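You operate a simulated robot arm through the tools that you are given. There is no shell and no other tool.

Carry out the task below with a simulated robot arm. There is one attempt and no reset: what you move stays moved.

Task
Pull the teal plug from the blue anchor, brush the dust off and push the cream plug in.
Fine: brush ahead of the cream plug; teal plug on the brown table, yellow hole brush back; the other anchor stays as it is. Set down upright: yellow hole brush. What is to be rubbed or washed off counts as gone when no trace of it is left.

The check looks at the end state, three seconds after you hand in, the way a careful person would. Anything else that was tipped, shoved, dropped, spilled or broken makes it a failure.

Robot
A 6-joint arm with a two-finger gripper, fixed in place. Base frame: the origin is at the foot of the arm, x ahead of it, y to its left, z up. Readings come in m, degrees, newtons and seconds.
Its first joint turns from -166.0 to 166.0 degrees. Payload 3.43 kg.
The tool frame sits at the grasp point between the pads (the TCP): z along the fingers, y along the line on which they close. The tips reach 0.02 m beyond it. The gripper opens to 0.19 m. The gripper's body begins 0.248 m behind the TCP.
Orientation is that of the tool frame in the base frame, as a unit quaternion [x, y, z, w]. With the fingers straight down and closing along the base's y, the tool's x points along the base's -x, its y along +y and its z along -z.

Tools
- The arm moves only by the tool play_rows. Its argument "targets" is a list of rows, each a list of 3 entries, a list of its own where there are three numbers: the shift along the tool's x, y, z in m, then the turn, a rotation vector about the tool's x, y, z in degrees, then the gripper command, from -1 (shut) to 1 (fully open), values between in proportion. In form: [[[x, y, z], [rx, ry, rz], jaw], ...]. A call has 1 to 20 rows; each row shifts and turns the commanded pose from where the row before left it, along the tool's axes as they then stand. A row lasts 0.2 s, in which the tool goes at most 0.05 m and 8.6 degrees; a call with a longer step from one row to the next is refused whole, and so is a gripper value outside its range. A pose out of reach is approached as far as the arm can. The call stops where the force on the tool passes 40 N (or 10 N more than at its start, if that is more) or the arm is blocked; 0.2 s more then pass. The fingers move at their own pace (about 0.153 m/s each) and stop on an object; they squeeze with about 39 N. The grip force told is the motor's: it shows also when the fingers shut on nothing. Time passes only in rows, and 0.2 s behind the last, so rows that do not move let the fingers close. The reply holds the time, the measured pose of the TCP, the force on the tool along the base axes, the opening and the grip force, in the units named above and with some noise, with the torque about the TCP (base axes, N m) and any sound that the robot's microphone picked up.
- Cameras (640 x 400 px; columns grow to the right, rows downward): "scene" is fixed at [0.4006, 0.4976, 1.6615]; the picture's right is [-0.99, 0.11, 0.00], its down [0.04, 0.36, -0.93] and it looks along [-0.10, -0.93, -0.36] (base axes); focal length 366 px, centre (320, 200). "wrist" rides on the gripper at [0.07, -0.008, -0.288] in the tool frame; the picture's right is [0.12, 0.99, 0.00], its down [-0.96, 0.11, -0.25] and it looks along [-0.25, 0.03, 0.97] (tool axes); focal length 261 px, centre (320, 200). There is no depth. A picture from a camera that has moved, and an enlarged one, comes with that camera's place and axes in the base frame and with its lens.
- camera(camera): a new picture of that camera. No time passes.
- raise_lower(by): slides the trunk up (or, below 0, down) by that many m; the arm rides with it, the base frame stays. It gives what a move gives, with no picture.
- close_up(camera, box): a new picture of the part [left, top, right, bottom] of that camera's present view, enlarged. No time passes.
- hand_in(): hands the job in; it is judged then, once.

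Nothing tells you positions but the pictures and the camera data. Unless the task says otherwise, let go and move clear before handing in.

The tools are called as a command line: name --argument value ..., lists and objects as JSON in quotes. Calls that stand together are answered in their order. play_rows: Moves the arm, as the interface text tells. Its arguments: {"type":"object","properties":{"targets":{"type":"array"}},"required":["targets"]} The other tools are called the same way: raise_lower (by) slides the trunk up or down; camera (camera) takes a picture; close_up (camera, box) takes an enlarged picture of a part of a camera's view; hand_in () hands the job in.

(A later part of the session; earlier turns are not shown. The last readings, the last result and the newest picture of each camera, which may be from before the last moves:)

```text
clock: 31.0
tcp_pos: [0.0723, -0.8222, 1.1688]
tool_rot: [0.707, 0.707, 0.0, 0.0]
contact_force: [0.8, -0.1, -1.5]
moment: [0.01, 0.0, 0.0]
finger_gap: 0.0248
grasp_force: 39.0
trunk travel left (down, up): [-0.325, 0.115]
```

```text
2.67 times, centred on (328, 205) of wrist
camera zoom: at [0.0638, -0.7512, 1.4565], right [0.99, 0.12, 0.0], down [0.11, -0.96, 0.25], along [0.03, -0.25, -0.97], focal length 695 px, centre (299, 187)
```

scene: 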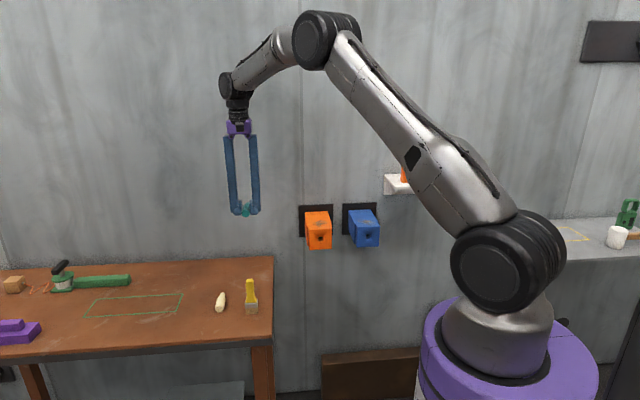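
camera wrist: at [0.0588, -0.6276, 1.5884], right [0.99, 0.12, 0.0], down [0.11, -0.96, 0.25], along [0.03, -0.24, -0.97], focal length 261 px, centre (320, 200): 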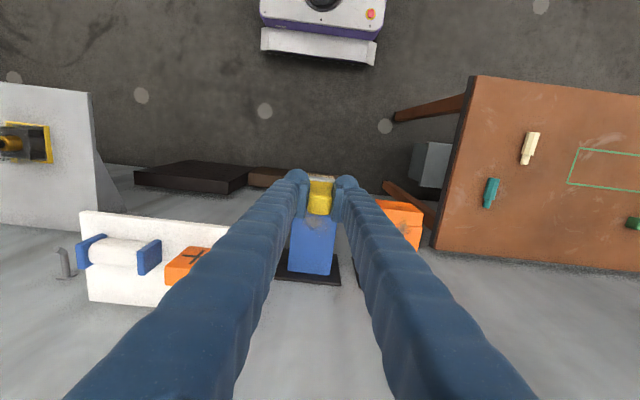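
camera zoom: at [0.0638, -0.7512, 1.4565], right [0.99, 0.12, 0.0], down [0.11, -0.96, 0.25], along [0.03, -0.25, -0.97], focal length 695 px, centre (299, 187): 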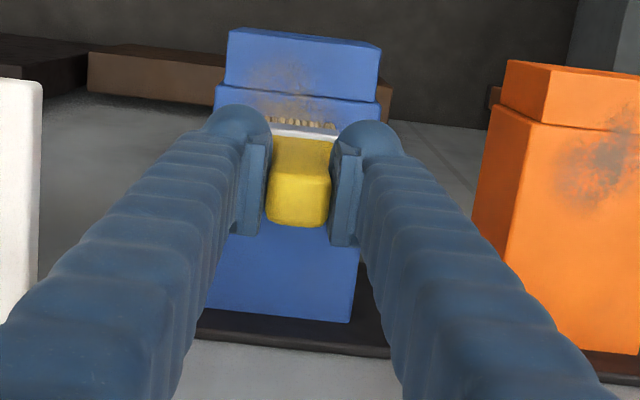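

The bristles are about 2 cm above the body. I lower gently until contact is felt.

play_rows --targets '[[[0, 0, 0.006], [0, 0, 0], -1], [[0, 0, 0.005], [0, 0, 0], -1], [[0, 0, 0.003], [0, 0, 0], -1], [[0, 0, 0.002], [0, 0, 0], -1], [[0, 0, 0], [0, 0, 0], -1]]'

```text
clock: 32.2
tcp_pos: [0.071, -0.8226, 1.1544]
tool_rot: [0.707, 0.707, 0.0, 0.0]
contact_force: [-0.3, 0.5, -0.9]
moment: [0.0, 0.03, 0.01]
finger_gap: 0.0248
grasp_force: 39.0
trunk travel left (down, up): [-0.325, 0.115]
```

play_rows --targets '[[[0, 0, 0.002], [0, 0, 0], -1], [[0, 0, 0.002], [0, 0, 0], -1], [[0, 0, 0], [0, 0, 0], -1]]'

close_up --camera "scene" --box '[346, 205, 394, 235]'

```text
clock: 33.0
tcp_pos: [0.0708, -0.8212, 1.1488]
tool_rot: [0.707, 0.707, 0.001, 0.0]
contact_force: [-0.2, -0.9, -0.5]
moment: [-0.03, 0.01, 0.0]
finger_gap: 0.0247
grasp_force: 39.1
trunk travel left (down, up): [-0.325, 0.115]
```

```text
13.33 times, centred on (370, 220) of scene
camera zoom: at [0.4006, 0.4976, 1.6615], right [-0.99, 0.11, 0.0], down [0.04, 0.36, -0.93], along [-0.1, -0.93, -0.36], focal length 4883 px, centre (-347, -67)
```

zoom: 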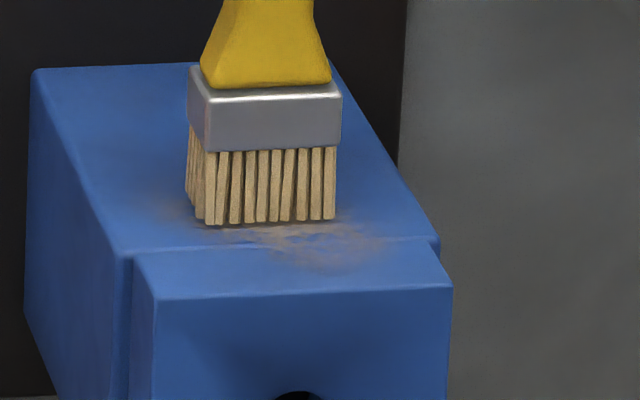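

Bristles are nearly touching. A little lower.

play_rows --targets '[[[0, 0, 0.0015], [0, 0, 0], -1], [[0, 0, 0], [0, 0, 0], -1]]'

play_rows --targets '[[[0, 0, 0.0015], [0, 0, 0], -1], [[0, 0, 0], [0, 0, 0], -1]]'

```text
clock: 33.6
tcp_pos: [0.0706, -0.8226, 1.1475]
tool_rot: [0.707, 0.707, 0.0, 0.0]
contact_force: [-0.2, 0.6, -1.1]
moment: [0.02, 0.03, -0.01]
finger_gap: 0.0244
grasp_force: 38.6
trunk travel left (down, up): [-0.325, 0.115]
```

```text
clock: 34.2
tcp_pos: [0.0703, -0.8221, 1.1466]
tool_rot: [0.707, 0.707, -0.001, 0.001]
contact_force: [0.1, 0.3, 6.1]
moment: [0.03, -0.05, 0.0]
finger_gap: 0.0246
grasp_force: 38.9
trunk travel left (down, up): [-0.325, 0.115]
```

Contact: about 7 N at TCP z=1.1466. I make the first strokes along y over the dust and look at the effect.

play_rows --targets '[[[0.02, 0, 0], [0, 0, 0], -1], [[0.02, 0, 0], [0, 0, 0], -1], [[-0.02, 0, 0], [0, 0, 0], -1], [[-0.02, 0, 0], [0, 0, 0], -1], [[-0.02, 0, 0], [0, 0, 0], -1], [[0.02, 0, 0], [0, 0, 0], -1], [[0.02, 0, 0], [0, 0, 0], -1], [[0.02, 0, 0], [0, 0, 0], -1], [[-0.02, 0, 0], [0, 0, 0], -1], [[-0.02, 0, 0], [0, 0, 0], -1], [[-0.02, 0, 0], [0, 0, 0], -1], [[0, 0, 0], [0, 0, 0], -1]]'

close_up --camera "scene" --box '[346, 205, 394, 235]'

close_up --camera "wrist" --box '[272, 120, 368, 180]'

```text
clock: 36.8
tcp_pos: [0.0728, -0.8414, 1.1446]
tool_rot: [0.707, 0.707, 0.0, 0.001]
contact_force: [-0.2, 0.0, -0.6]
moment: [0.04, 0.0, 0.03]
finger_gap: 0.0247
grasp_force: 38.8
trunk travel left (down, up): [-0.325, 0.115]
```

```text
13.33 times, centred on (370, 220) of scene
camera zoom: at [0.4006, 0.4976, 1.6615], right [-0.99, 0.11, 0.0], down [0.04, 0.36, -0.93], along [-0.1, -0.93, -0.36], focal length 4883 px, centre (-347, -67)
```

zoom: 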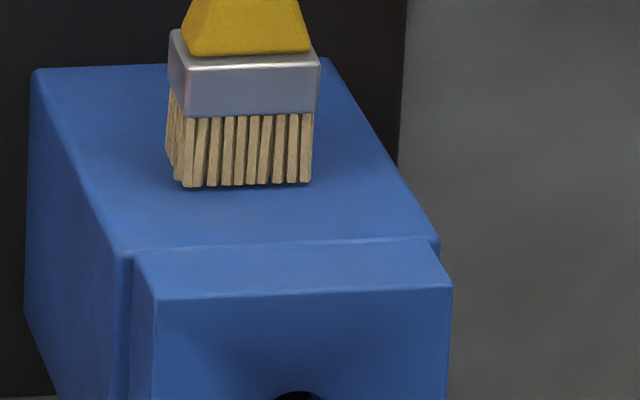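

```text
6.67 times, centred on (320, 150) of wrist
camera zoom: at [0.0632, -0.7708, 1.4333], right [0.99, 0.12, 0.0], down [0.11, -0.96, 0.25], along [0.03, -0.25, -0.97], focal length 1738 px, centre (320, 533)
```

zoom: 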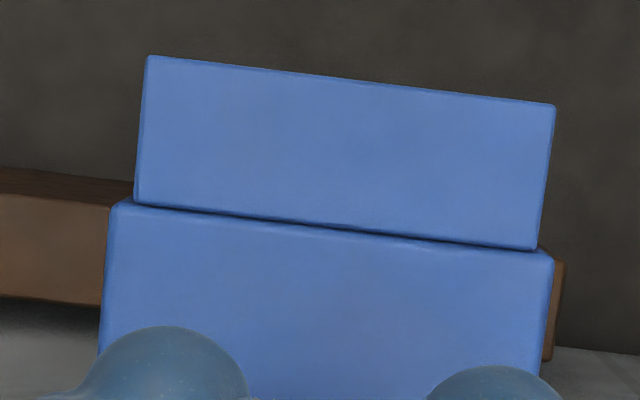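

The dust looks gone. I lift the brush off and back out to inspect the whole top and the hole.

play_rows --targets '[[[0, 0, -0.02], [0, 0, 0], -1], [[0, 0, -0.04], [0, 0, 0], -1], [[0, 0, -0.04], [0, 0, 0], -1], [[0, 0, -0.04], [0, 0, 0], -1], [[0.04, 0, 0], [0, 0, 0], -1], [[0.045, 0, 0], [0, 0, 0], -1], [[0.045, 0, 0], [0, 0, 0], -1], [[0.045, 0, 0], [0, 0, 0], -1], [[0, 0, 0], [0, 0, 0], -1]]'

close_up --camera "scene" --box '[345, 205, 393, 250]'

close_up --camera "wrist" --box '[250, 200, 378, 300]'

camera --camera "wrist"

```text
clock: 38.8
tcp_pos: [0.072, -0.6692, 1.2857]
tool_rot: [0.707, 0.707, 0.001, -0.001]
contact_force: [0.5, 0.2, -1.9]
moment: [0.04, 0.0, 0.03]
finger_gap: 0.0244
grasp_force: 38.9
trunk travel left (down, up): [-0.325, 0.115]
```

```text
8.89 times, centred on (369, 228) of scene
camera zoom: at [0.4006, 0.4976, 1.6615], right [-0.99, 0.11, 0.0], down [0.04, 0.36, -0.93], along [-0.1, -0.93, -0.36], focal length 3255 px, centre (-116, -44)
```

zoom: 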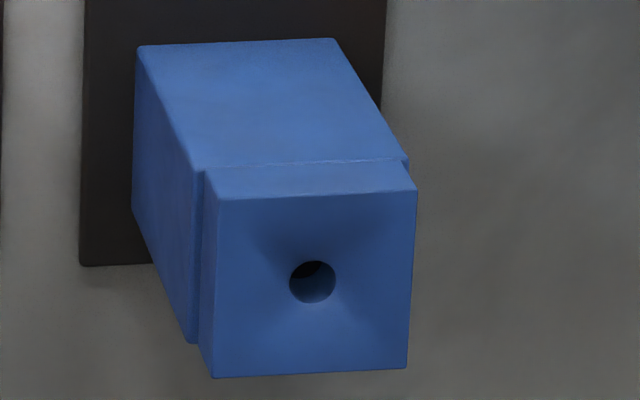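

```text
4.00 times, centred on (314, 250) of wrist
camera zoom: at [0.0637, -0.5992, 1.5747], right [0.99, 0.12, 0.0], down [0.11, -0.96, 0.25], along [0.03, -0.24, -0.97], focal length 1043 px, centre (344, 0)
```

zoom: 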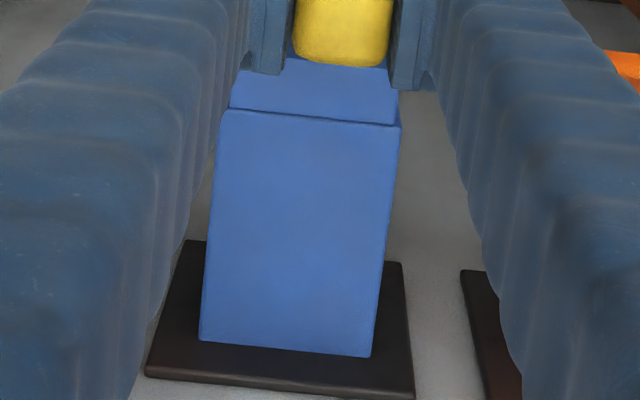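

```text
taken
camera wrist: at [0.0637, -0.5992, 1.5747], right [0.99, 0.12, 0.0], down [0.11, -0.96, 0.25], along [0.03, -0.24, -0.97], focal length 261 px, centre (320, 200)
```

wrist: 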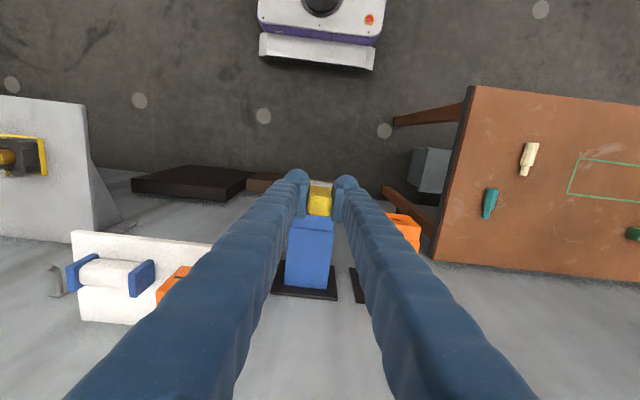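

No dust visible on the blue anchor. I zoom in tighter to be sure no faint trace is left.

close_up --camera "scene" --box '[350, 208, 382, 228]'

close_up --camera "wrist" --box '[282, 214, 338, 260]'

close_up --camera "scene" --box '[356, 225, 380, 249]'

```text
16.00 times, centred on (366, 218) of scene
camera zoom: at [0.4006, 0.4976, 1.6615], right [-0.99, 0.11, 0.0], down [0.04, 0.36, -0.93], along [-0.1, -0.93, -0.36], focal length 5859 px, centre (-416, -88)
```

zoom: 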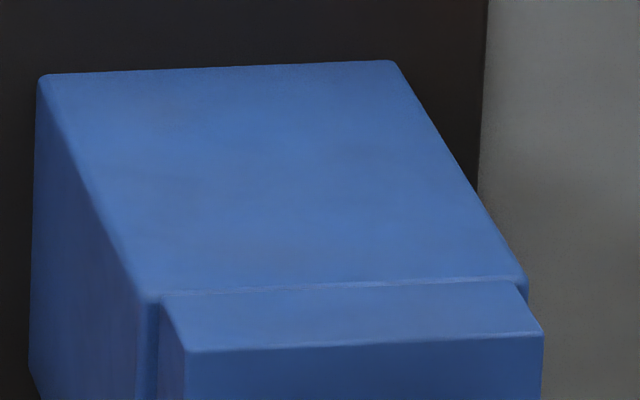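

```text
8.70 times, centred on (310, 237) of wrist
camera zoom: at [0.0637, -0.5992, 1.5747], right [0.99, 0.12, 0.0], down [0.11, -0.96, 0.25], along [0.03, -0.24, -0.97], focal length 2266 px, centre (407, -122)
```

zoom: 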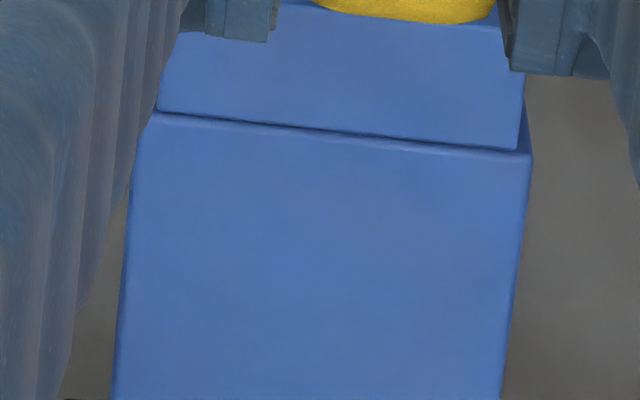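

```text
16.00 times, centred on (368, 237) of scene
camera zoom: at [0.4006, 0.4976, 1.6615], right [-0.99, 0.11, 0.0], down [0.04, 0.36, -0.93], along [-0.1, -0.93, -0.36], focal length 5859 px, centre (-448, -392)
```

zoom: 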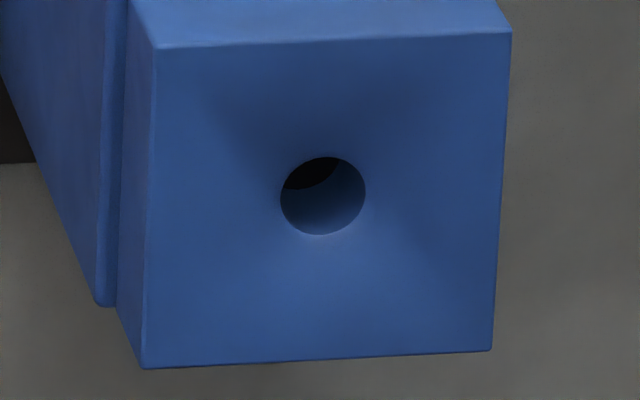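

The blue anchor is clean. I carry the brush back above its original spot.

play_rows --targets '[[[0.01107, 0.04085, 0], [0, 0, 0], -1], [[0.01107, 0.04085, 0], [0, 0, 0], -1], [[0.01107, 0.04085, 0], [0, 0, 0], -1], [[0.01107, 0.04085, 0], [0, 0, 0], -1], [[0.01107, 0.04085, 0], [0, 0, 0], -1], [[0.01107, 0.04085, 0], [0, 0, 0], -1], [[0.01107, 0.04085, 0], [0, 0, 0], -1], [[0.01107, 0.04085, 0], [0, 0, 0], -1], [[0.01107, 0.04085, 0], [0, 0, 0], -1], [[0.01107, 0.04085, 0], [0, 0, 0], -1], [[0.01107, 0.04085, 0], [0, 0, 0], -1], [[0, 0, 0.03], [0, 0, 0], -1], [[0, 0, 0.045], [0, 0, 0], -1], [[0, 0, 0.045], [0, 0, 0], -1], [[0, 0, 0.045], [0, 0, 0], -1], [[0, 0, 0.045], [0, 0, 0], -1], [[0, 0, 0.045], [0, 0, 0], -1], [[0, 0, 0.045], [0, 0, 0], -1], [[0, 0, 0], [0, 0, 0], -1]]'

close_up --camera "scene" --box '[200, 240, 296, 320]'

close_up --camera "wrist" --box '[256, 140, 384, 220]'

```text
clock: 42.8
tcp_pos: [0.5226, -0.5457, 0.9863]
tool_rot: [0.707, 0.707, 0.0, 0.0]
contact_force: [-0.1, -0.2, -0.5]
moment: [0.07, 0.02, -0.04]
finger_gap: 0.0247
grasp_force: 38.8
trunk travel left (down, up): [-0.325, 0.115]
```

```text
5.00 times, centred on (248, 280) of scene
camera zoom: at [0.4006, 0.4976, 1.6615], right [-0.99, 0.11, 0.0], down [0.04, 0.36, -0.93], along [-0.1, -0.93, -0.36], focal length 1831 px, centre (680, -200)
```

zoom: 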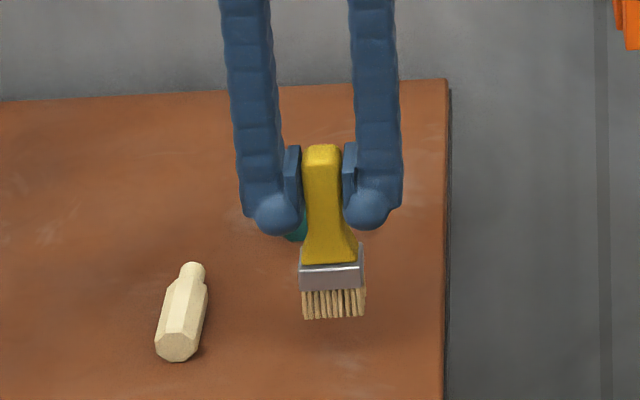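

```text
5.00 times, centred on (320, 180) of wrist
camera zoom: at [0.5131, -0.4743, 1.2745], right [0.99, 0.12, 0.0], down [0.11, -0.96, 0.25], along [0.03, -0.25, -0.97], focal length 1303 px, centre (320, 300)
```

zoom: 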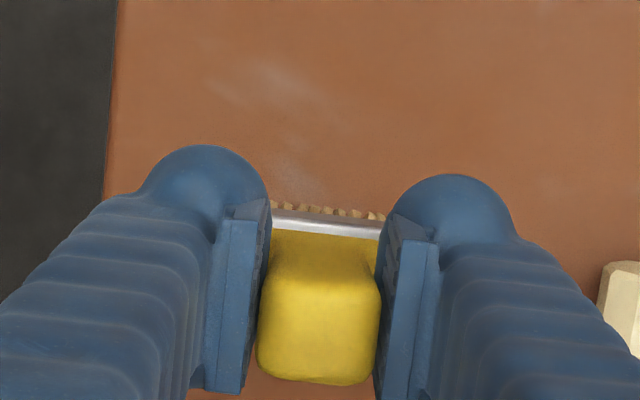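

The brush tilted about 3–4° in the grip during brushing (bristles toward the wall). I rotate the tool about its y axis to stand the brush vertical again, then check.

play_rows --targets '[[[0.002, -0.001, 0], [0, 1.8, 0], -1], [[0, 0, 0], [0, 1.8, 0], -1], [[0, 0, 0], [0, 0, 0], -1]]'

close_up --camera "wrist" --box '[256, 140, 384, 220]'

close_up --camera "scene" --box '[228, 256, 276, 310]'

```text
clock: 43.6
tcp_pos: [0.5196, -0.5437, 0.9866]
tool_rot: [0.706, 0.707, 0.022, -0.023]
contact_force: [1.4, 0.8, -1.7]
moment: [-0.01, -0.01, 0.02]
finger_gap: 0.0246
grasp_force: 39.1
trunk travel left (down, up): [-0.325, 0.115]
```

```text
5.00 times, centred on (320, 180) of wrist
camera zoom: at [0.512, -0.4905, 1.278], right [0.99, 0.12, 0.01], down [0.11, -0.98, 0.19], along [0.03, -0.18, -0.98], focal length 1303 px, centre (320, 300)
```

zoom: 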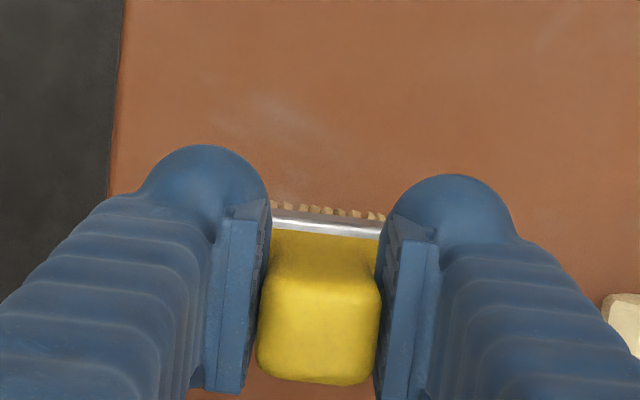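

```text
7.41 times, centred on (252, 283) of scene
camera zoom: at [0.4006, 0.4976, 1.6615], right [-0.99, 0.11, 0.0], down [0.04, 0.36, -0.93], along [-0.1, -0.93, -0.36], focal length 2713 px, centre (824, -415)
```

zoom: 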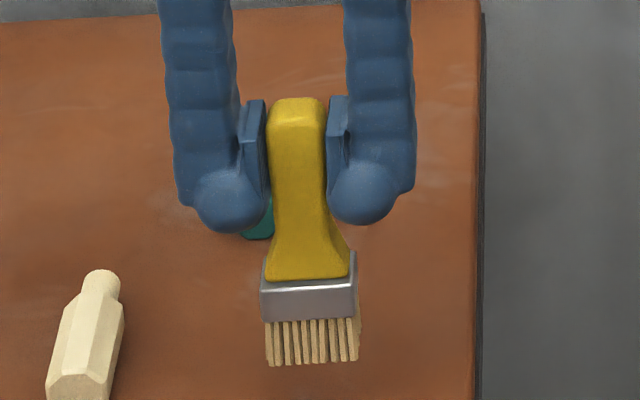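

The brush is vertical again. I lower it straight down toward the table.

play_rows --targets '[[[-0.00083, 0.001, 0.013], [0, 0, 0], -1], [[-0.00083, 0, 0.013], [0, 0, 0], -1], [[0, 0, 0], [0, 0, 0], -1]]'

play_rows --targets '[[[-0.00019, 0, 0.003], [0, 0, 0], -1], [[-0.00019, 0, 0.003], [0, 0, 0], -1], [[0, 0, 0], [0, 0, 0], -1]]'

close_up --camera "scene" --box '[228, 256, 276, 320]'

```text
clock: 44.4
tcp_pos: [0.5215, -0.5425, 0.9593]
tool_rot: [0.707, 0.707, 0.021, -0.022]
contact_force: [-0.4, -0.3, -1.0]
moment: [-0.01, 0.0, -0.01]
finger_gap: 0.0247
grasp_force: 39.4
trunk travel left (down, up): [-0.325, 0.115]
```

```text
clock: 45.2
tcp_pos: [0.5215, -0.5445, 0.9541]
tool_rot: [0.706, 0.707, 0.023, -0.023]
contact_force: [-0.7, -0.1, -1.3]
moment: [0.01, 0.01, 0.0]
finger_gap: 0.0246
grasp_force: 39.2
trunk travel left (down, up): [-0.325, 0.115]
```

```text
6.25 times, centred on (252, 288) of scene
camera zoom: at [0.4006, 0.4976, 1.6615], right [-0.99, 0.11, 0.0], down [0.04, 0.36, -0.93], along [-0.1, -0.93, -0.36], focal length 2289 px, centre (745, -350)
```

zoom: 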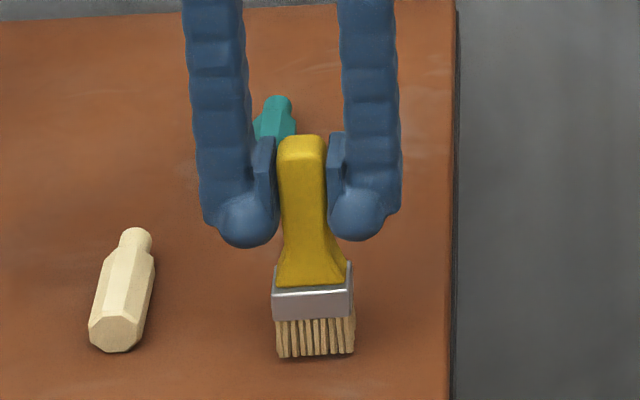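

Still no contact. I continue in 1.5 mm steps.

play_rows --targets '[[[-0.0001, 0, 0.0015], [0, 0, 0], -1], [[0, 0, 0], [0, 0, 0], -1]]'

play_rows --targets '[[[-0.0001, 0, 0.0015], [0, 0, 0], -1], [[0, 0, 0], [0, 0, 0], -1]]'

play_rows --targets '[[[-0.0001, 0, 0.0015], [0, 0, 0], -1], [[0, 0, 0], [0, 0, 0], -1]]'

```text
clock: 45.8
tcp_pos: [0.5223, -0.5438, 0.9521]
tool_rot: [0.707, 0.707, 0.022, -0.022]
contact_force: [0.4, -0.7, -1.5]
moment: [-0.03, -0.01, 0.04]
finger_gap: 0.0244
grasp_force: 39.1
trunk travel left (down, up): [-0.325, 0.115]
```

```text
clock: 46.4
tcp_pos: [0.5207, -0.544, 0.9507]
tool_rot: [0.707, 0.707, 0.023, -0.023]
contact_force: [0.1, 0.2, -1.1]
moment: [0.05, -0.03, -0.01]
finger_gap: 0.0247
grasp_force: 39.5
trunk travel left (down, up): [-0.325, 0.115]
```

```text
clock: 47.0
tcp_pos: [0.5211, -0.5433, 0.9487]
tool_rot: [0.707, 0.706, 0.022, -0.023]
contact_force: [0.4, 0.8, -0.7]
moment: [0.0, 0.01, 0.03]
finger_gap: 0.0244
grasp_force: 38.7
trunk travel left (down, up): [-0.325, 0.115]
```

play_rows --targets '[[[-0.0001, 0, 0.0015], [0, 0, 0], -1], [[0, 0, 0], [0, 0, 0], -1]]'

close_up --camera "scene" --box '[228, 286, 276, 320]'

```text
clock: 47.6
tcp_pos: [0.5201, -0.5436, 0.9488]
tool_rot: [0.706, 0.707, 0.022, -0.022]
contact_force: [0.5, 0.3, 7.7]
moment: [0.16, -0.06, 0.04]
finger_gap: 0.0247
grasp_force: 38.8
trunk travel left (down, up): [-0.325, 0.115]
```

```text
11.76 times, centred on (252, 303) of scene
camera zoom: at [0.4006, 0.4976, 1.6615], right [-0.99, 0.11, 0.0], down [0.04, 0.36, -0.93], along [-0.1, -0.93, -0.36], focal length 4308 px, centre (1120, -1012)
```

zoom: 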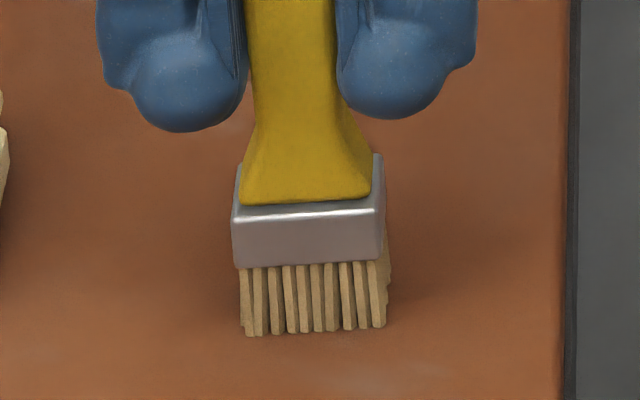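

The bristles stand on the table with about 9 N. I release slowly.

play_rows --targets '[[[0, 0, -0.0006], [0, 0, 0], -1], [[0, 0, 0], [0, 0, 0], -0.78], [[0, 0, 0], [0, 0, 0], -0.75], [[0, 0, 0], [0, 0, 0], -0.735], [[0, 0, 0], [0, 0, 0], -0.72], [[0, 0, 0], [0, 0, 0], -0.7], [[0, 0, 0], [0, 0, 0], -0.66], [[0, 0, 0], [0, 0, 0], -0.6], [[0, 0, 0], [0, 0, 0], -0.5], [[0, 0, 0], [0, 0, 0], -0.4], [[0, 0, 0], [0, 0, 0], -0.3], [[0, 0, 0], [0, 0, 0], -0.3]]'

close_up --camera "scene" --box '[228, 256, 276, 320]'

close_up --camera "wrist" --box '[256, 140, 384, 220]'

```text
clock: 50.2
tcp_pos: [0.5207, -0.5429, 0.9472]
tool_rot: [0.706, 0.707, 0.023, -0.022]
contact_force: [0.8, -0.7, -0.1]
moment: [0.0, 0.02, 0.03]
finger_gap: 0.0663
grasp_force: 0.1
trunk travel left (down, up): [-0.325, 0.115]
```

```text
6.25 times, centred on (252, 288) of scene
camera zoom: at [0.4006, 0.4976, 1.6615], right [-0.99, 0.11, 0.0], down [0.04, 0.36, -0.93], along [-0.1, -0.93, -0.36], focal length 2289 px, centre (745, -350)
```

zoom: 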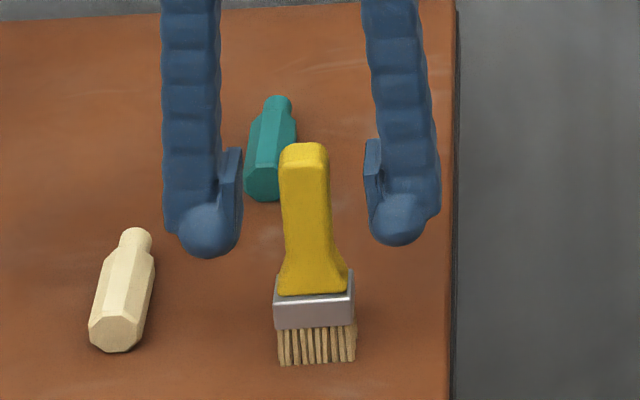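

```text
5.00 times, centred on (320, 180) of wrist
camera zoom: at [0.5129, -0.491, 1.2402], right [0.99, 0.12, 0.01], down [0.11, -0.98, 0.19], along [0.03, -0.18, -0.98], focal length 1303 px, centre (320, 300)
```

zoom: 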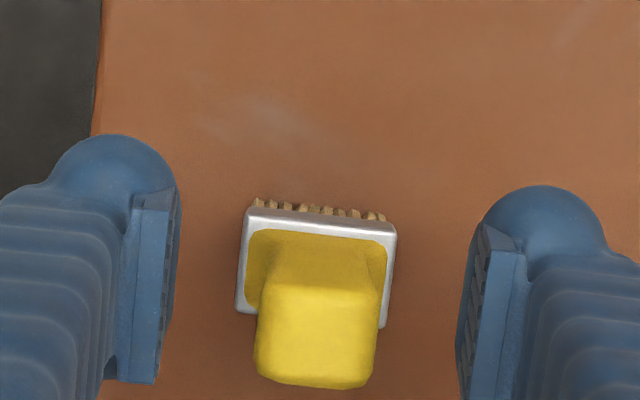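

The brush stands upright where it was. I rise straight up, level the tool, and move over the cream plug.

play_rows --targets '[[[0.0013, 0, -0.02], [0, 0, 0], -0.3], [[0.0026, 0, -0.04], [0, 0, 0], -0.3], [[0.0026, 0, -0.04], [0, 0, 0], -0.3], [[0.0026, 0, -0.04], [0, 0, 0], -0.3], [[0, 0, 0], [0, -1.8, 0], -0.3], [[0, 0, 0], [0, -1.8, 0], -0.3], [[-0.0205, 0.0387, 0], [0, 0, 0], -0.3], [[-0.0205, 0.0387, 0], [0, 0, 0], -0.3], [[-0.0205, 0.0387, 0], [0, 0, 0], -0.3], [[0, 0, 0], [0, 0, 0], -0.3]]'

camera --camera "wrist"

close_up --camera "wrist" --box '[256, 120, 384, 220]'

close_up --camera "scene" --box '[190, 256, 280, 320]'

```text
clock: 52.4
tcp_pos: [0.6389, -0.6057, 1.0899]
tool_rot: [0.708, 0.706, 0.0, -0.001]
contact_force: [-0.2, -0.4, -0.3]
moment: [0.07, -0.07, -0.02]
finger_gap: 0.0666
grasp_force: 0.0
trunk travel left (down, up): [-0.325, 0.115]
```

```text
taken
camera wrist: at [0.6304, -0.5347, 1.3777], right [0.99, 0.12, 0.0], down [0.11, -0.96, 0.25], along [0.03, -0.25, -0.97], focal length 261 px, centre (320, 200)
```

wrist: 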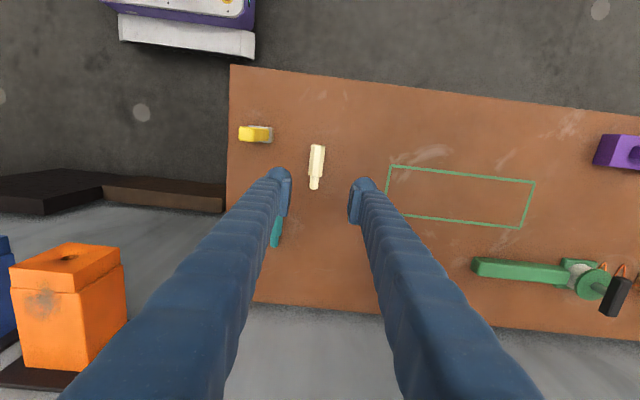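

```text
4.00 times, centred on (320, 170) of wrist
camera zoom: at [0.6304, -0.5347, 1.3777], right [0.99, 0.12, 0.0], down [0.11, -0.96, 0.25], along [0.03, -0.25, -0.97], focal length 1043 px, centre (320, 320)
```

zoom: 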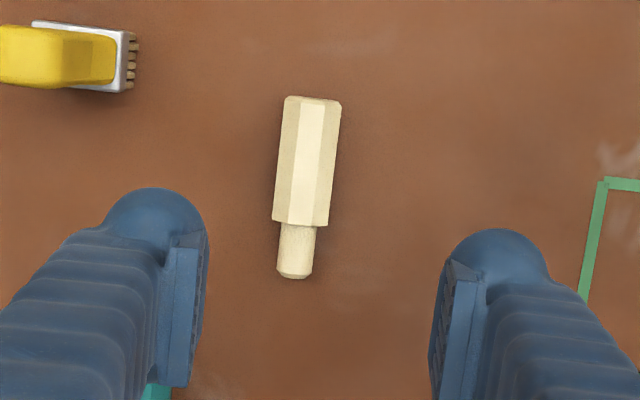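

```text
6.25 times, centred on (235, 288) of scene
camera zoom: at [0.4006, 0.4976, 1.6615], right [-0.99, 0.11, 0.0], down [0.04, 0.36, -0.93], along [-0.1, -0.93, -0.36], focal length 2289 px, centre (851, -350)
```

zoom: 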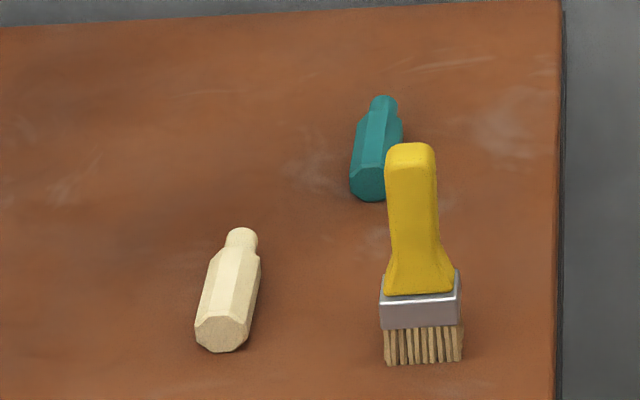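

The cream plug lies along y within a degree, handle centre near (0.630, -0.585). I correct by (-8, +21) mm and lower to just above it.

play_rows --targets '[[[0.0215, -0.0082, 0], [0, 0, 0], -0.3], [[0, 0, 0.04], [0, 0, 0], -0.3], [[0, 0, 0.04], [0, 0, 0], -0.3], [[0, 0, 0.04], [0, 0, 0], -0.3], [[0, 0, 0.04], [0, 0, 0], -0.3], [[0, 0, 0.02], [0, 0, 0], -0.3], [[0, 0, 0], [0, 0, 0], -0.3]]'

close_up --camera "wrist" --box '[256, 130, 384, 230]'

close_up --camera "scene" --box '[190, 256, 280, 320]'

```text
clock: 54.0
tcp_pos: [0.6299, -0.5828, 0.9076]
tool_rot: [0.708, 0.707, -0.001, 0.0]
contact_force: [0.5, 0.0, 0.4]
moment: [-0.05, 0.0, 0.01]
finger_gap: 0.0666
grasp_force: 0.0
trunk travel left (down, up): [-0.325, 0.115]
```

```text
4.00 times, centred on (320, 180) of wrist
camera zoom: at [0.6212, -0.5129, 1.1953], right [0.99, 0.12, 0.0], down [0.11, -0.96, 0.25], along [0.03, -0.25, -0.97], focal length 1043 px, centre (320, 280)
```

zoom: 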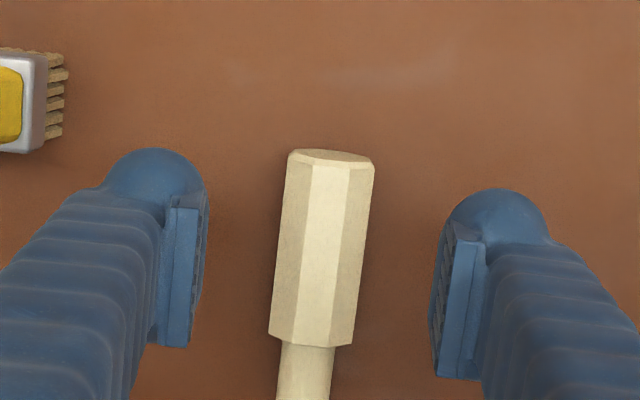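

```text
6.25 times, centred on (235, 288) of scene
camera zoom: at [0.4006, 0.4976, 1.6615], right [-0.99, 0.11, 0.0], down [0.04, 0.36, -0.93], along [-0.1, -0.93, -0.36], focal length 2289 px, centre (851, -350)
```

zoom: 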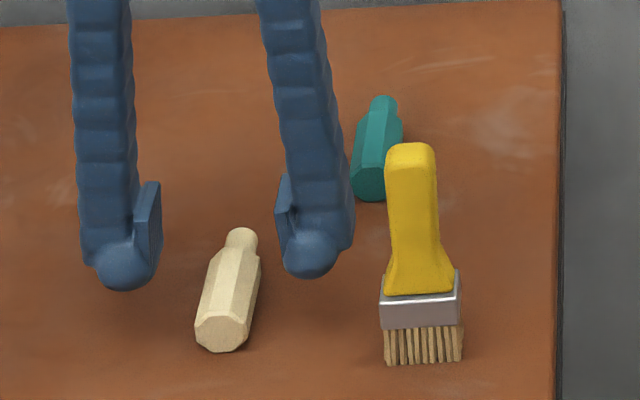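

The jaws straddle the handle nearly centred. I go down to z≈0.876 (fingertips just above the table) and close.

play_rows --targets '[[[0, 0.0012, 0.02], [0, 0, 0], -0.3], [[0, 0, 0.011], [0, 0, 0], -0.3], [[0, 0, 0], [0, 0, 0], -0.3], [[0, 0, 0], [0, 0, 0], -0.3]]'

close_up --camera "wrist" --box '[256, 130, 384, 230]'

```text
clock: 55.0
tcp_pos: [0.6307, -0.5838, 0.8763]
tool_rot: [0.707, 0.708, 0.0, 0.0]
contact_force: [0.0, 0.4, 0.5]
moment: [-0.01, 0.02, 0.02]
finger_gap: 0.0665
grasp_force: 0.1
trunk travel left (down, up): [-0.325, 0.115]
```

```text
4.00 times, centred on (320, 180) of wrist
camera zoom: at [0.6234, -0.513, 1.1651], right [0.99, 0.12, 0.0], down [0.12, -0.96, 0.25], along [0.03, -0.25, -0.97], focal length 1043 px, centre (320, 280)
```

zoom: 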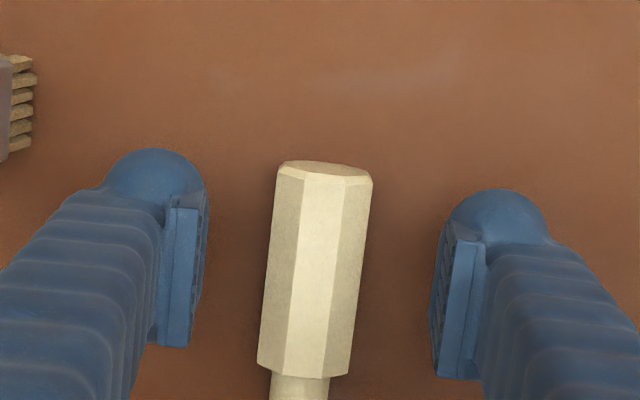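

Centred within about a millimetre; closing.

play_rows --targets '[[[0, 0, 0], [0, 0, 0], -0.5], [[0, 0, 0], [0, 0, 0], -0.65], [[0, 0, 0], [0, 0, 0], -0.7], [[0, 0, 0], [0, 0, 0], -0.73], [[0, 0, 0], [0, 0, 0], -0.76], [[0, 0, 0], [0, 0, 0], -1], [[0, 0, 0], [0, 0, 0], -1]]'

close_up --camera "wrist" --box '[256, 150, 384, 250]'

close_up --camera "scene" --box '[190, 256, 280, 320]'

```text
clock: 56.6
tcp_pos: [0.6316, -0.5836, 0.8777]
tool_rot: [0.707, 0.707, 0.0, -0.001]
contact_force: [-0.8, 0.8, 0.6]
moment: [0.01, 0.0, -0.03]
finger_gap: 0.0257
grasp_force: 39.5
trunk travel left (down, up): [-0.325, 0.115]
```

```text
4.00 times, centred on (320, 200) of wrist
camera zoom: at [0.6233, -0.5131, 1.1652], right [0.99, 0.12, 0.0], down [0.11, -0.96, 0.25], along [0.03, -0.25, -0.97], focal length 1043 px, centre (320, 200)
```

zoom: 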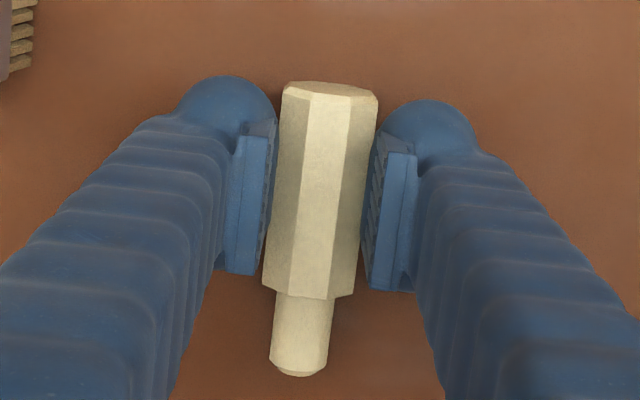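

```text
6.25 times, centred on (235, 288) of scene
camera zoom: at [0.4006, 0.4976, 1.6615], right [-0.99, 0.11, 0.0], down [0.04, 0.36, -0.93], along [-0.1, -0.93, -0.36], focal length 2289 px, centre (851, -350)
```

zoom: 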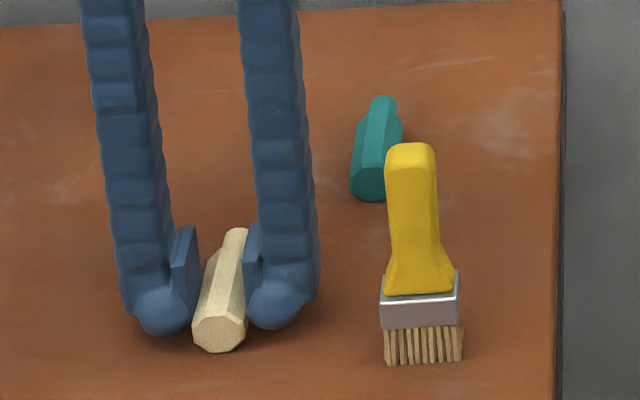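

The cream plug is gripped squarely (gap 0.0257). I lift it and carry it to in front of the blue anchor, well clear of the orange one.

play_rows --targets '[[[0, 0, -0.02], [0, 0, 0], -1], [[0, 0, -0.04], [0, 0, 0], -1], [[0, 0, -0.045], [0, 0, 0], -1], [[0, 0, -0.045], [0, 0, 0], -1], [[0, 0, -0.045], [0, 0, 0], -1], [[0, 0, -0.045], [0, 0, 0], -1], [[0, 0, -0.03], [0, 0, 0], -1], [[-0.0013, -0.0432, 0], [0, 0, 0], -1], [[-0.0013, -0.0432, 0], [0, 0, 0], -1], [[-0.0013, -0.0432, 0], [0, 0, 0], -1], [[-0.0013, -0.0432, 0], [0, 0, 0], -1], [[-0.0013, -0.0432, 0], [0, 0, 0], -1], [[-0.0013, -0.0432, 0], [0, 0, 0], -1], [[-0.0013, -0.0432, 0], [0, 0, 0], -1], [[-0.0013, -0.0432, 0], [0, 0, 0], -1], [[-0.0013, -0.0432, 0], [0, 0, 0], -1], [[-0.0013, -0.0432, 0], [0, 0, 0], -1], [[-0.0013, -0.0432, 0], [0, 0, 0], -1], [[-0.0013, -0.0432, 0], [0, 0, 0], -1], [[-0.0013, -0.0426, 0], [0, 0, 0], -1]]'

close_up --camera "scene" --box '[190, 240, 280, 320]'

camera --camera "wrist"

```text
clock: 60.8
tcp_pos: [0.0649, -0.6002, 1.1469]
tool_rot: [0.707, 0.707, 0.0, 0.0]
contact_force: [-0.2, -0.1, -1.3]
moment: [0.0, -0.06, -0.02]
finger_gap: 0.0261
grasp_force: 38.5
trunk travel left (down, up): [-0.325, 0.115]
```

```text
5.00 times, centred on (235, 280) of scene
camera zoom: at [0.4006, 0.4976, 1.6615], right [-0.99, 0.11, 0.0], down [0.04, 0.36, -0.93], along [-0.1, -0.93, -0.36], focal length 1831 px, centre (745, -200)
```

zoom: 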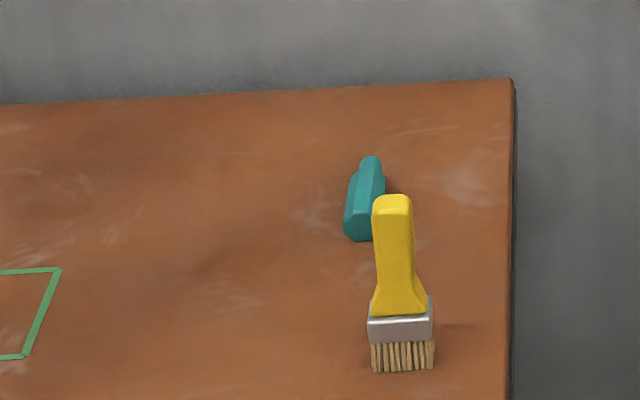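

```text
taken
camera wrist: at [0.0564, -0.5295, 1.4357], right [0.99, 0.12, 0.0], down [0.11, -0.96, 0.25], along [0.03, -0.25, -0.97], focal length 261 px, centre (320, 200)
```

wrist: 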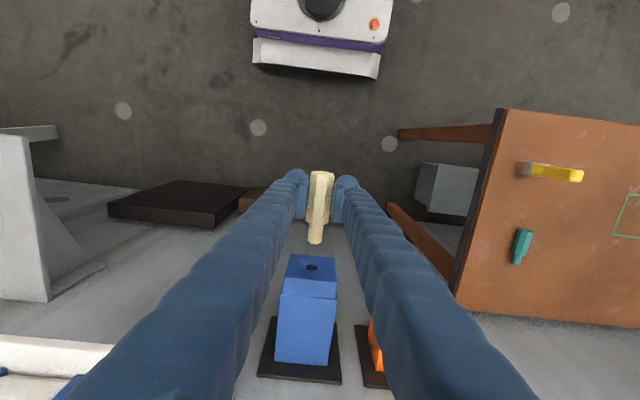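

Brush and teal plug are undisturbed. I settle, then lower to hole height and line up in x.

play_rows --targets '[[[0, 0, 0], [0, 0, 0], -1], [[0, 0, 0.03], [0, 0, 0], -1], [[0, 0, 0.04], [0, 0, 0], -1], [[0, 0, 0.04], [0, 0, 0], -1], [[0, 0, 0.022], [0, 0, 0], -1], [[0, 0, 0], [0, 0, 0], -1], [[0, 0, 0], [0, 0, 0], -1]]'

close_up --camera "wrist" --box '[240, 160, 400, 360]'

close_up --camera "wrist" --box '[256, 150, 384, 250]'

close_up --camera "scene" --box '[330, 200, 410, 270]'

```text
clock: 62.4
tcp_pos: [0.068, -0.5972, 1.0174]
tool_rot: [0.707, 0.707, 0.0, 0.001]
contact_force: [-0.3, 0.9, -0.7]
moment: [0.0, 0.0, 0.03]
finger_gap: 0.0258
grasp_force: 38.6
trunk travel left (down, up): [-0.325, 0.115]
```

```text
2.00 times, centred on (320, 260) of wrist
camera zoom: at [0.0602, -0.5275, 1.3043], right [0.99, 0.12, 0.0], down [0.11, -0.96, 0.25], along [0.03, -0.25, -0.97], focal length 521 px, centre (320, 80)
```

zoom: 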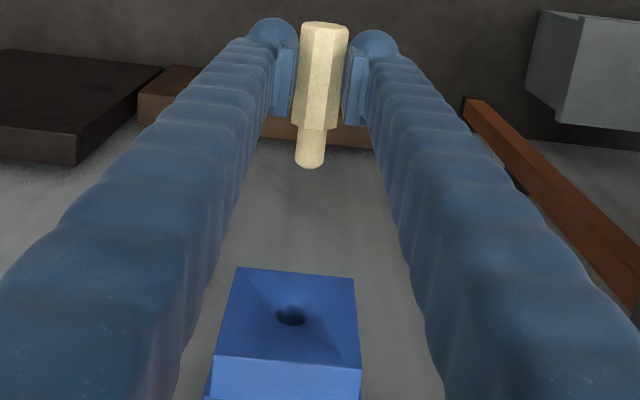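

```text
4.00 times, centred on (320, 200) of wrist
camera zoom: at [0.0602, -0.5275, 1.3043], right [0.99, 0.12, 0.0], down [0.11, -0.96, 0.25], along [0.03, -0.25, -0.97], focal length 1043 px, centre (320, 200)
```

zoom: 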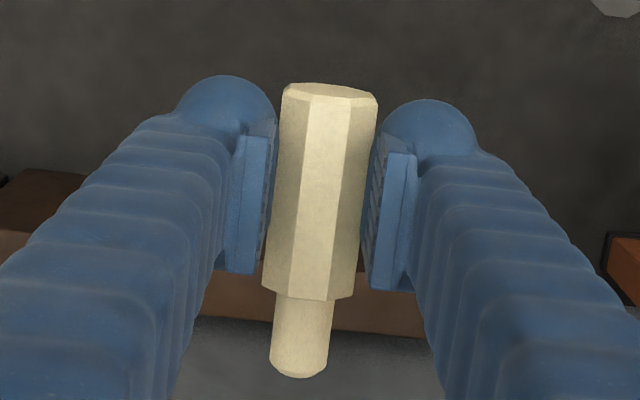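

```text
5.71 times, centred on (370, 235) of scene
camera zoom: at [0.4006, 0.4976, 1.6615], right [-0.99, 0.11, 0.0], down [0.04, 0.36, -0.93], along [-0.1, -0.93, -0.36], focal length 2093 px, centre (34, 0)
```

zoom: 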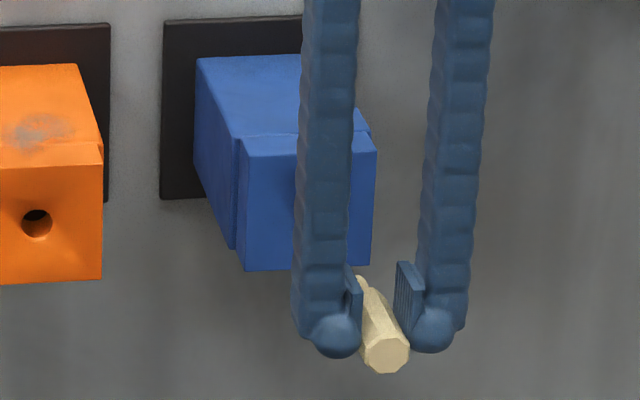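

Geometry says the hole is near x≈0.070, z≈1.004–1.008 and the plug axis is about 7–9 mm below the TCP. I move closer at that height and take several readings.

play_rows --targets '[[[-0.02, 0.001, 0.001], [0, 0, 0], -1], [[-0.03, 0, 0.001], [0, 0, 0], -1], [[-0.025, 0, 0.001], [0, 0, 0], -1], [[0, 0, 0], [0, 0, 0], -1]]'

play_rows --targets '[[[0, 0, 0], [0, 0, 0], -1]]'

play_rows --targets '[[[0, 0, 0], [0, 0, 0], -1]]'

close_up --camera "wrist" --box '[272, 210, 352, 280]'

close_up --camera "scene" --box '[345, 215, 393, 260]'

```text
clock: 63.4
tcp_pos: [0.0688, -0.6746, 1.0147]
tool_rot: [0.707, 0.707, 0.0, 0.0]
contact_force: [0.2, 0.6, -0.2]
moment: [0.03, -0.01, 0.04]
finger_gap: 0.0258
grasp_force: 39.0
trunk travel left (down, up): [-0.325, 0.115]
```

```text
clock: 63.8
tcp_pos: [0.0694, -0.6745, 1.0142]
tool_rot: [0.707, 0.707, 0.0, -0.001]
contact_force: [-0.5, -0.8, 0.2]
moment: [0.0, 0.04, 0.0]
finger_gap: 0.0257
grasp_force: 38.8
trunk travel left (down, up): [-0.325, 0.115]
```

```text
clock: 64.2
tcp_pos: [0.068, -0.6743, 1.0135]
tool_rot: [0.707, 0.707, 0.0, 0.0]
contact_force: [-0.1, -1.0, -0.2]
moment: [0.01, -0.01, -0.01]
finger_gap: 0.026
grasp_force: 38.9
trunk travel left (down, up): [-0.325, 0.115]
```

```text
5.71 times, centred on (312, 245) of wrist
camera zoom: at [0.0608, -0.6038, 1.3024], right [0.99, 0.12, 0.0], down [0.11, -0.96, 0.25], along [0.03, -0.25, -0.97], focal length 1489 px, centre (366, -57)
```

zoom: 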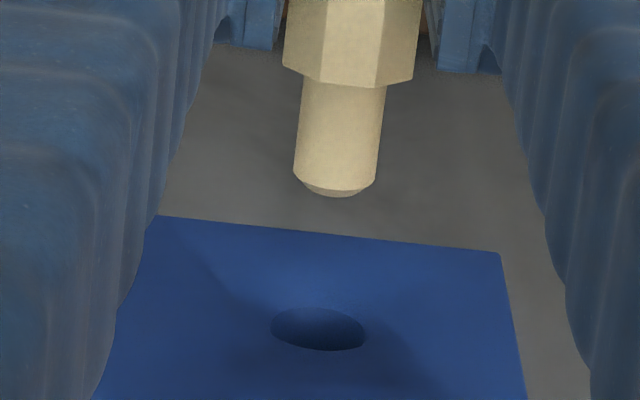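

```text
8.89 times, centred on (369, 238) of scene
camera zoom: at [0.4006, 0.4976, 1.6615], right [-0.99, 0.11, 0.0], down [0.04, 0.36, -0.93], along [-0.1, -0.93, -0.36], focal length 3255 px, centre (-116, -133)
```

zoom: 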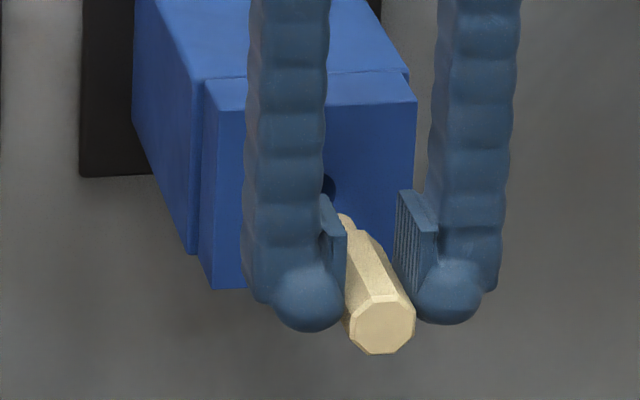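

In x the pin lines up with the hole within half a millimetre. I advance toward the hole and watch the forces for height error.

play_rows --targets '[[[-0.012, 0, 0], [0, 0, 0], -1], [[-0.01, 0, 0], [0, 0, 0], -1], [[0, 0, 0], [0, 0, 0], -1]]'

close_up --camera "wrist" --box '[272, 200, 352, 270]'

close_up --camera "scene" --box '[345, 215, 393, 260]'

```text
clock: 65.0
tcp_pos: [0.0702, -0.6967, 1.0126]
tool_rot: [0.707, 0.707, 0.0, -0.001]
contact_force: [0.2, 0.4, 0.3]
moment: [-0.04, 0.03, -0.03]
finger_gap: 0.0259
grasp_force: 39.1
trunk travel left (down, up): [-0.325, 0.115]
```

```text
5.71 times, centred on (312, 235) of wrist
camera zoom: at [0.061, -0.626, 1.3015], right [0.99, 0.12, 0.0], down [0.11, -0.96, 0.25], along [0.03, -0.25, -0.97], focal length 1489 px, centre (366, 0)
```

zoom: 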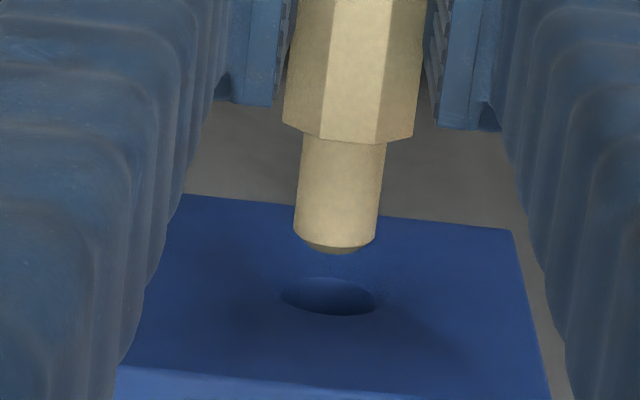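

```text
8.89 times, centred on (369, 238) of scene
camera zoom: at [0.4006, 0.4976, 1.6615], right [-0.99, 0.11, 0.0], down [0.04, 0.36, -0.93], along [-0.1, -0.93, -0.36], focal length 3255 px, centre (-116, -133)
```

zoom: 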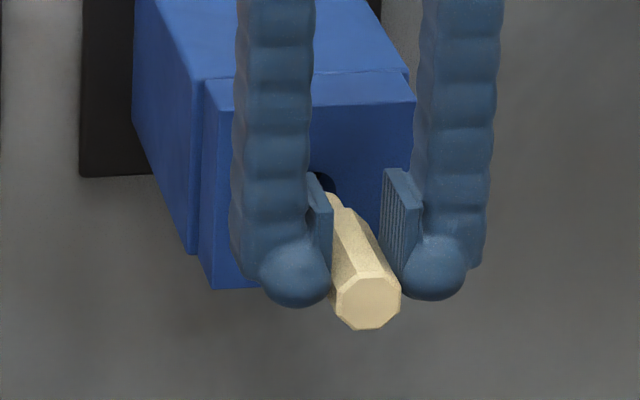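

Both views show the pin's line passing through the hole. I advance in small steps, watching force.

play_rows --targets '[[[-0.004, 0, 0], [0, 0, 0], -1], [[-0.003, 0, 0], [0, 0, 0], -1], [[0, 0, 0], [0, 0, 0], -1]]'

play_rows --targets '[[[-0.003, 0, 0], [0, 0, 0], -1], [[0, 0, 0], [0, 0, 0], -1]]'

play_rows --targets '[[[-0.003, 0, 0], [0, 0, 0], -1], [[0, 0, 0], [0, 0, 0], -1]]'

close_up --camera "wrist" --box '[272, 190, 352, 260]'

```text
clock: 65.8
tcp_pos: [0.0696, -0.7038, 1.0125]
tool_rot: [0.708, 0.707, -0.001, 0.0]
contact_force: [-0.3, 0.4, 0.1]
moment: [0.0, 0.01, 0.02]
finger_gap: 0.026
grasp_force: 38.5
trunk travel left (down, up): [-0.325, 0.115]
```

```text
clock: 66.4
tcp_pos: [0.0691, -0.7075, 1.013]
tool_rot: [0.707, 0.707, 0.0, 0.001]
contact_force: [-0.4, 0.6, -0.4]
moment: [0.0, 0.02, 0.01]
finger_gap: 0.0257
grasp_force: 38.3
trunk travel left (down, up): [-0.325, 0.115]
```

```text
clock: 67.0
tcp_pos: [0.0688, -0.7095, 1.0128]
tool_rot: [0.707, 0.708, 0.0, 0.0]
contact_force: [-0.3, -0.5, -0.9]
moment: [0.01, -0.01, 0.02]
finger_gap: 0.026
grasp_force: 39.3
trunk travel left (down, up): [-0.325, 0.115]
```

```text
5.71 times, centred on (312, 225) of wrist
camera zoom: at [0.061, -0.6388, 1.3011], right [0.99, 0.12, 0.0], down [0.11, -0.96, 0.25], along [0.03, -0.25, -0.97], focal length 1489 px, centre (366, 57)
```

zoom: 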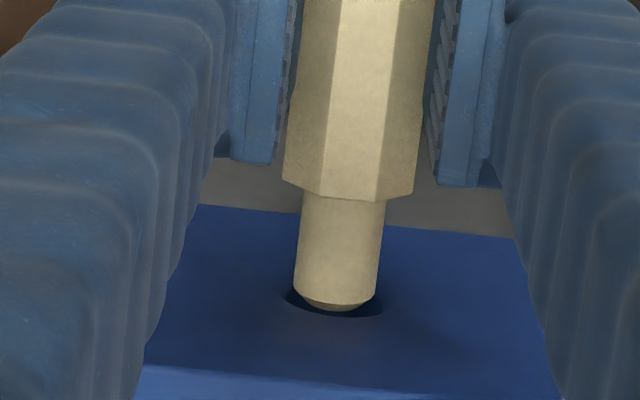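

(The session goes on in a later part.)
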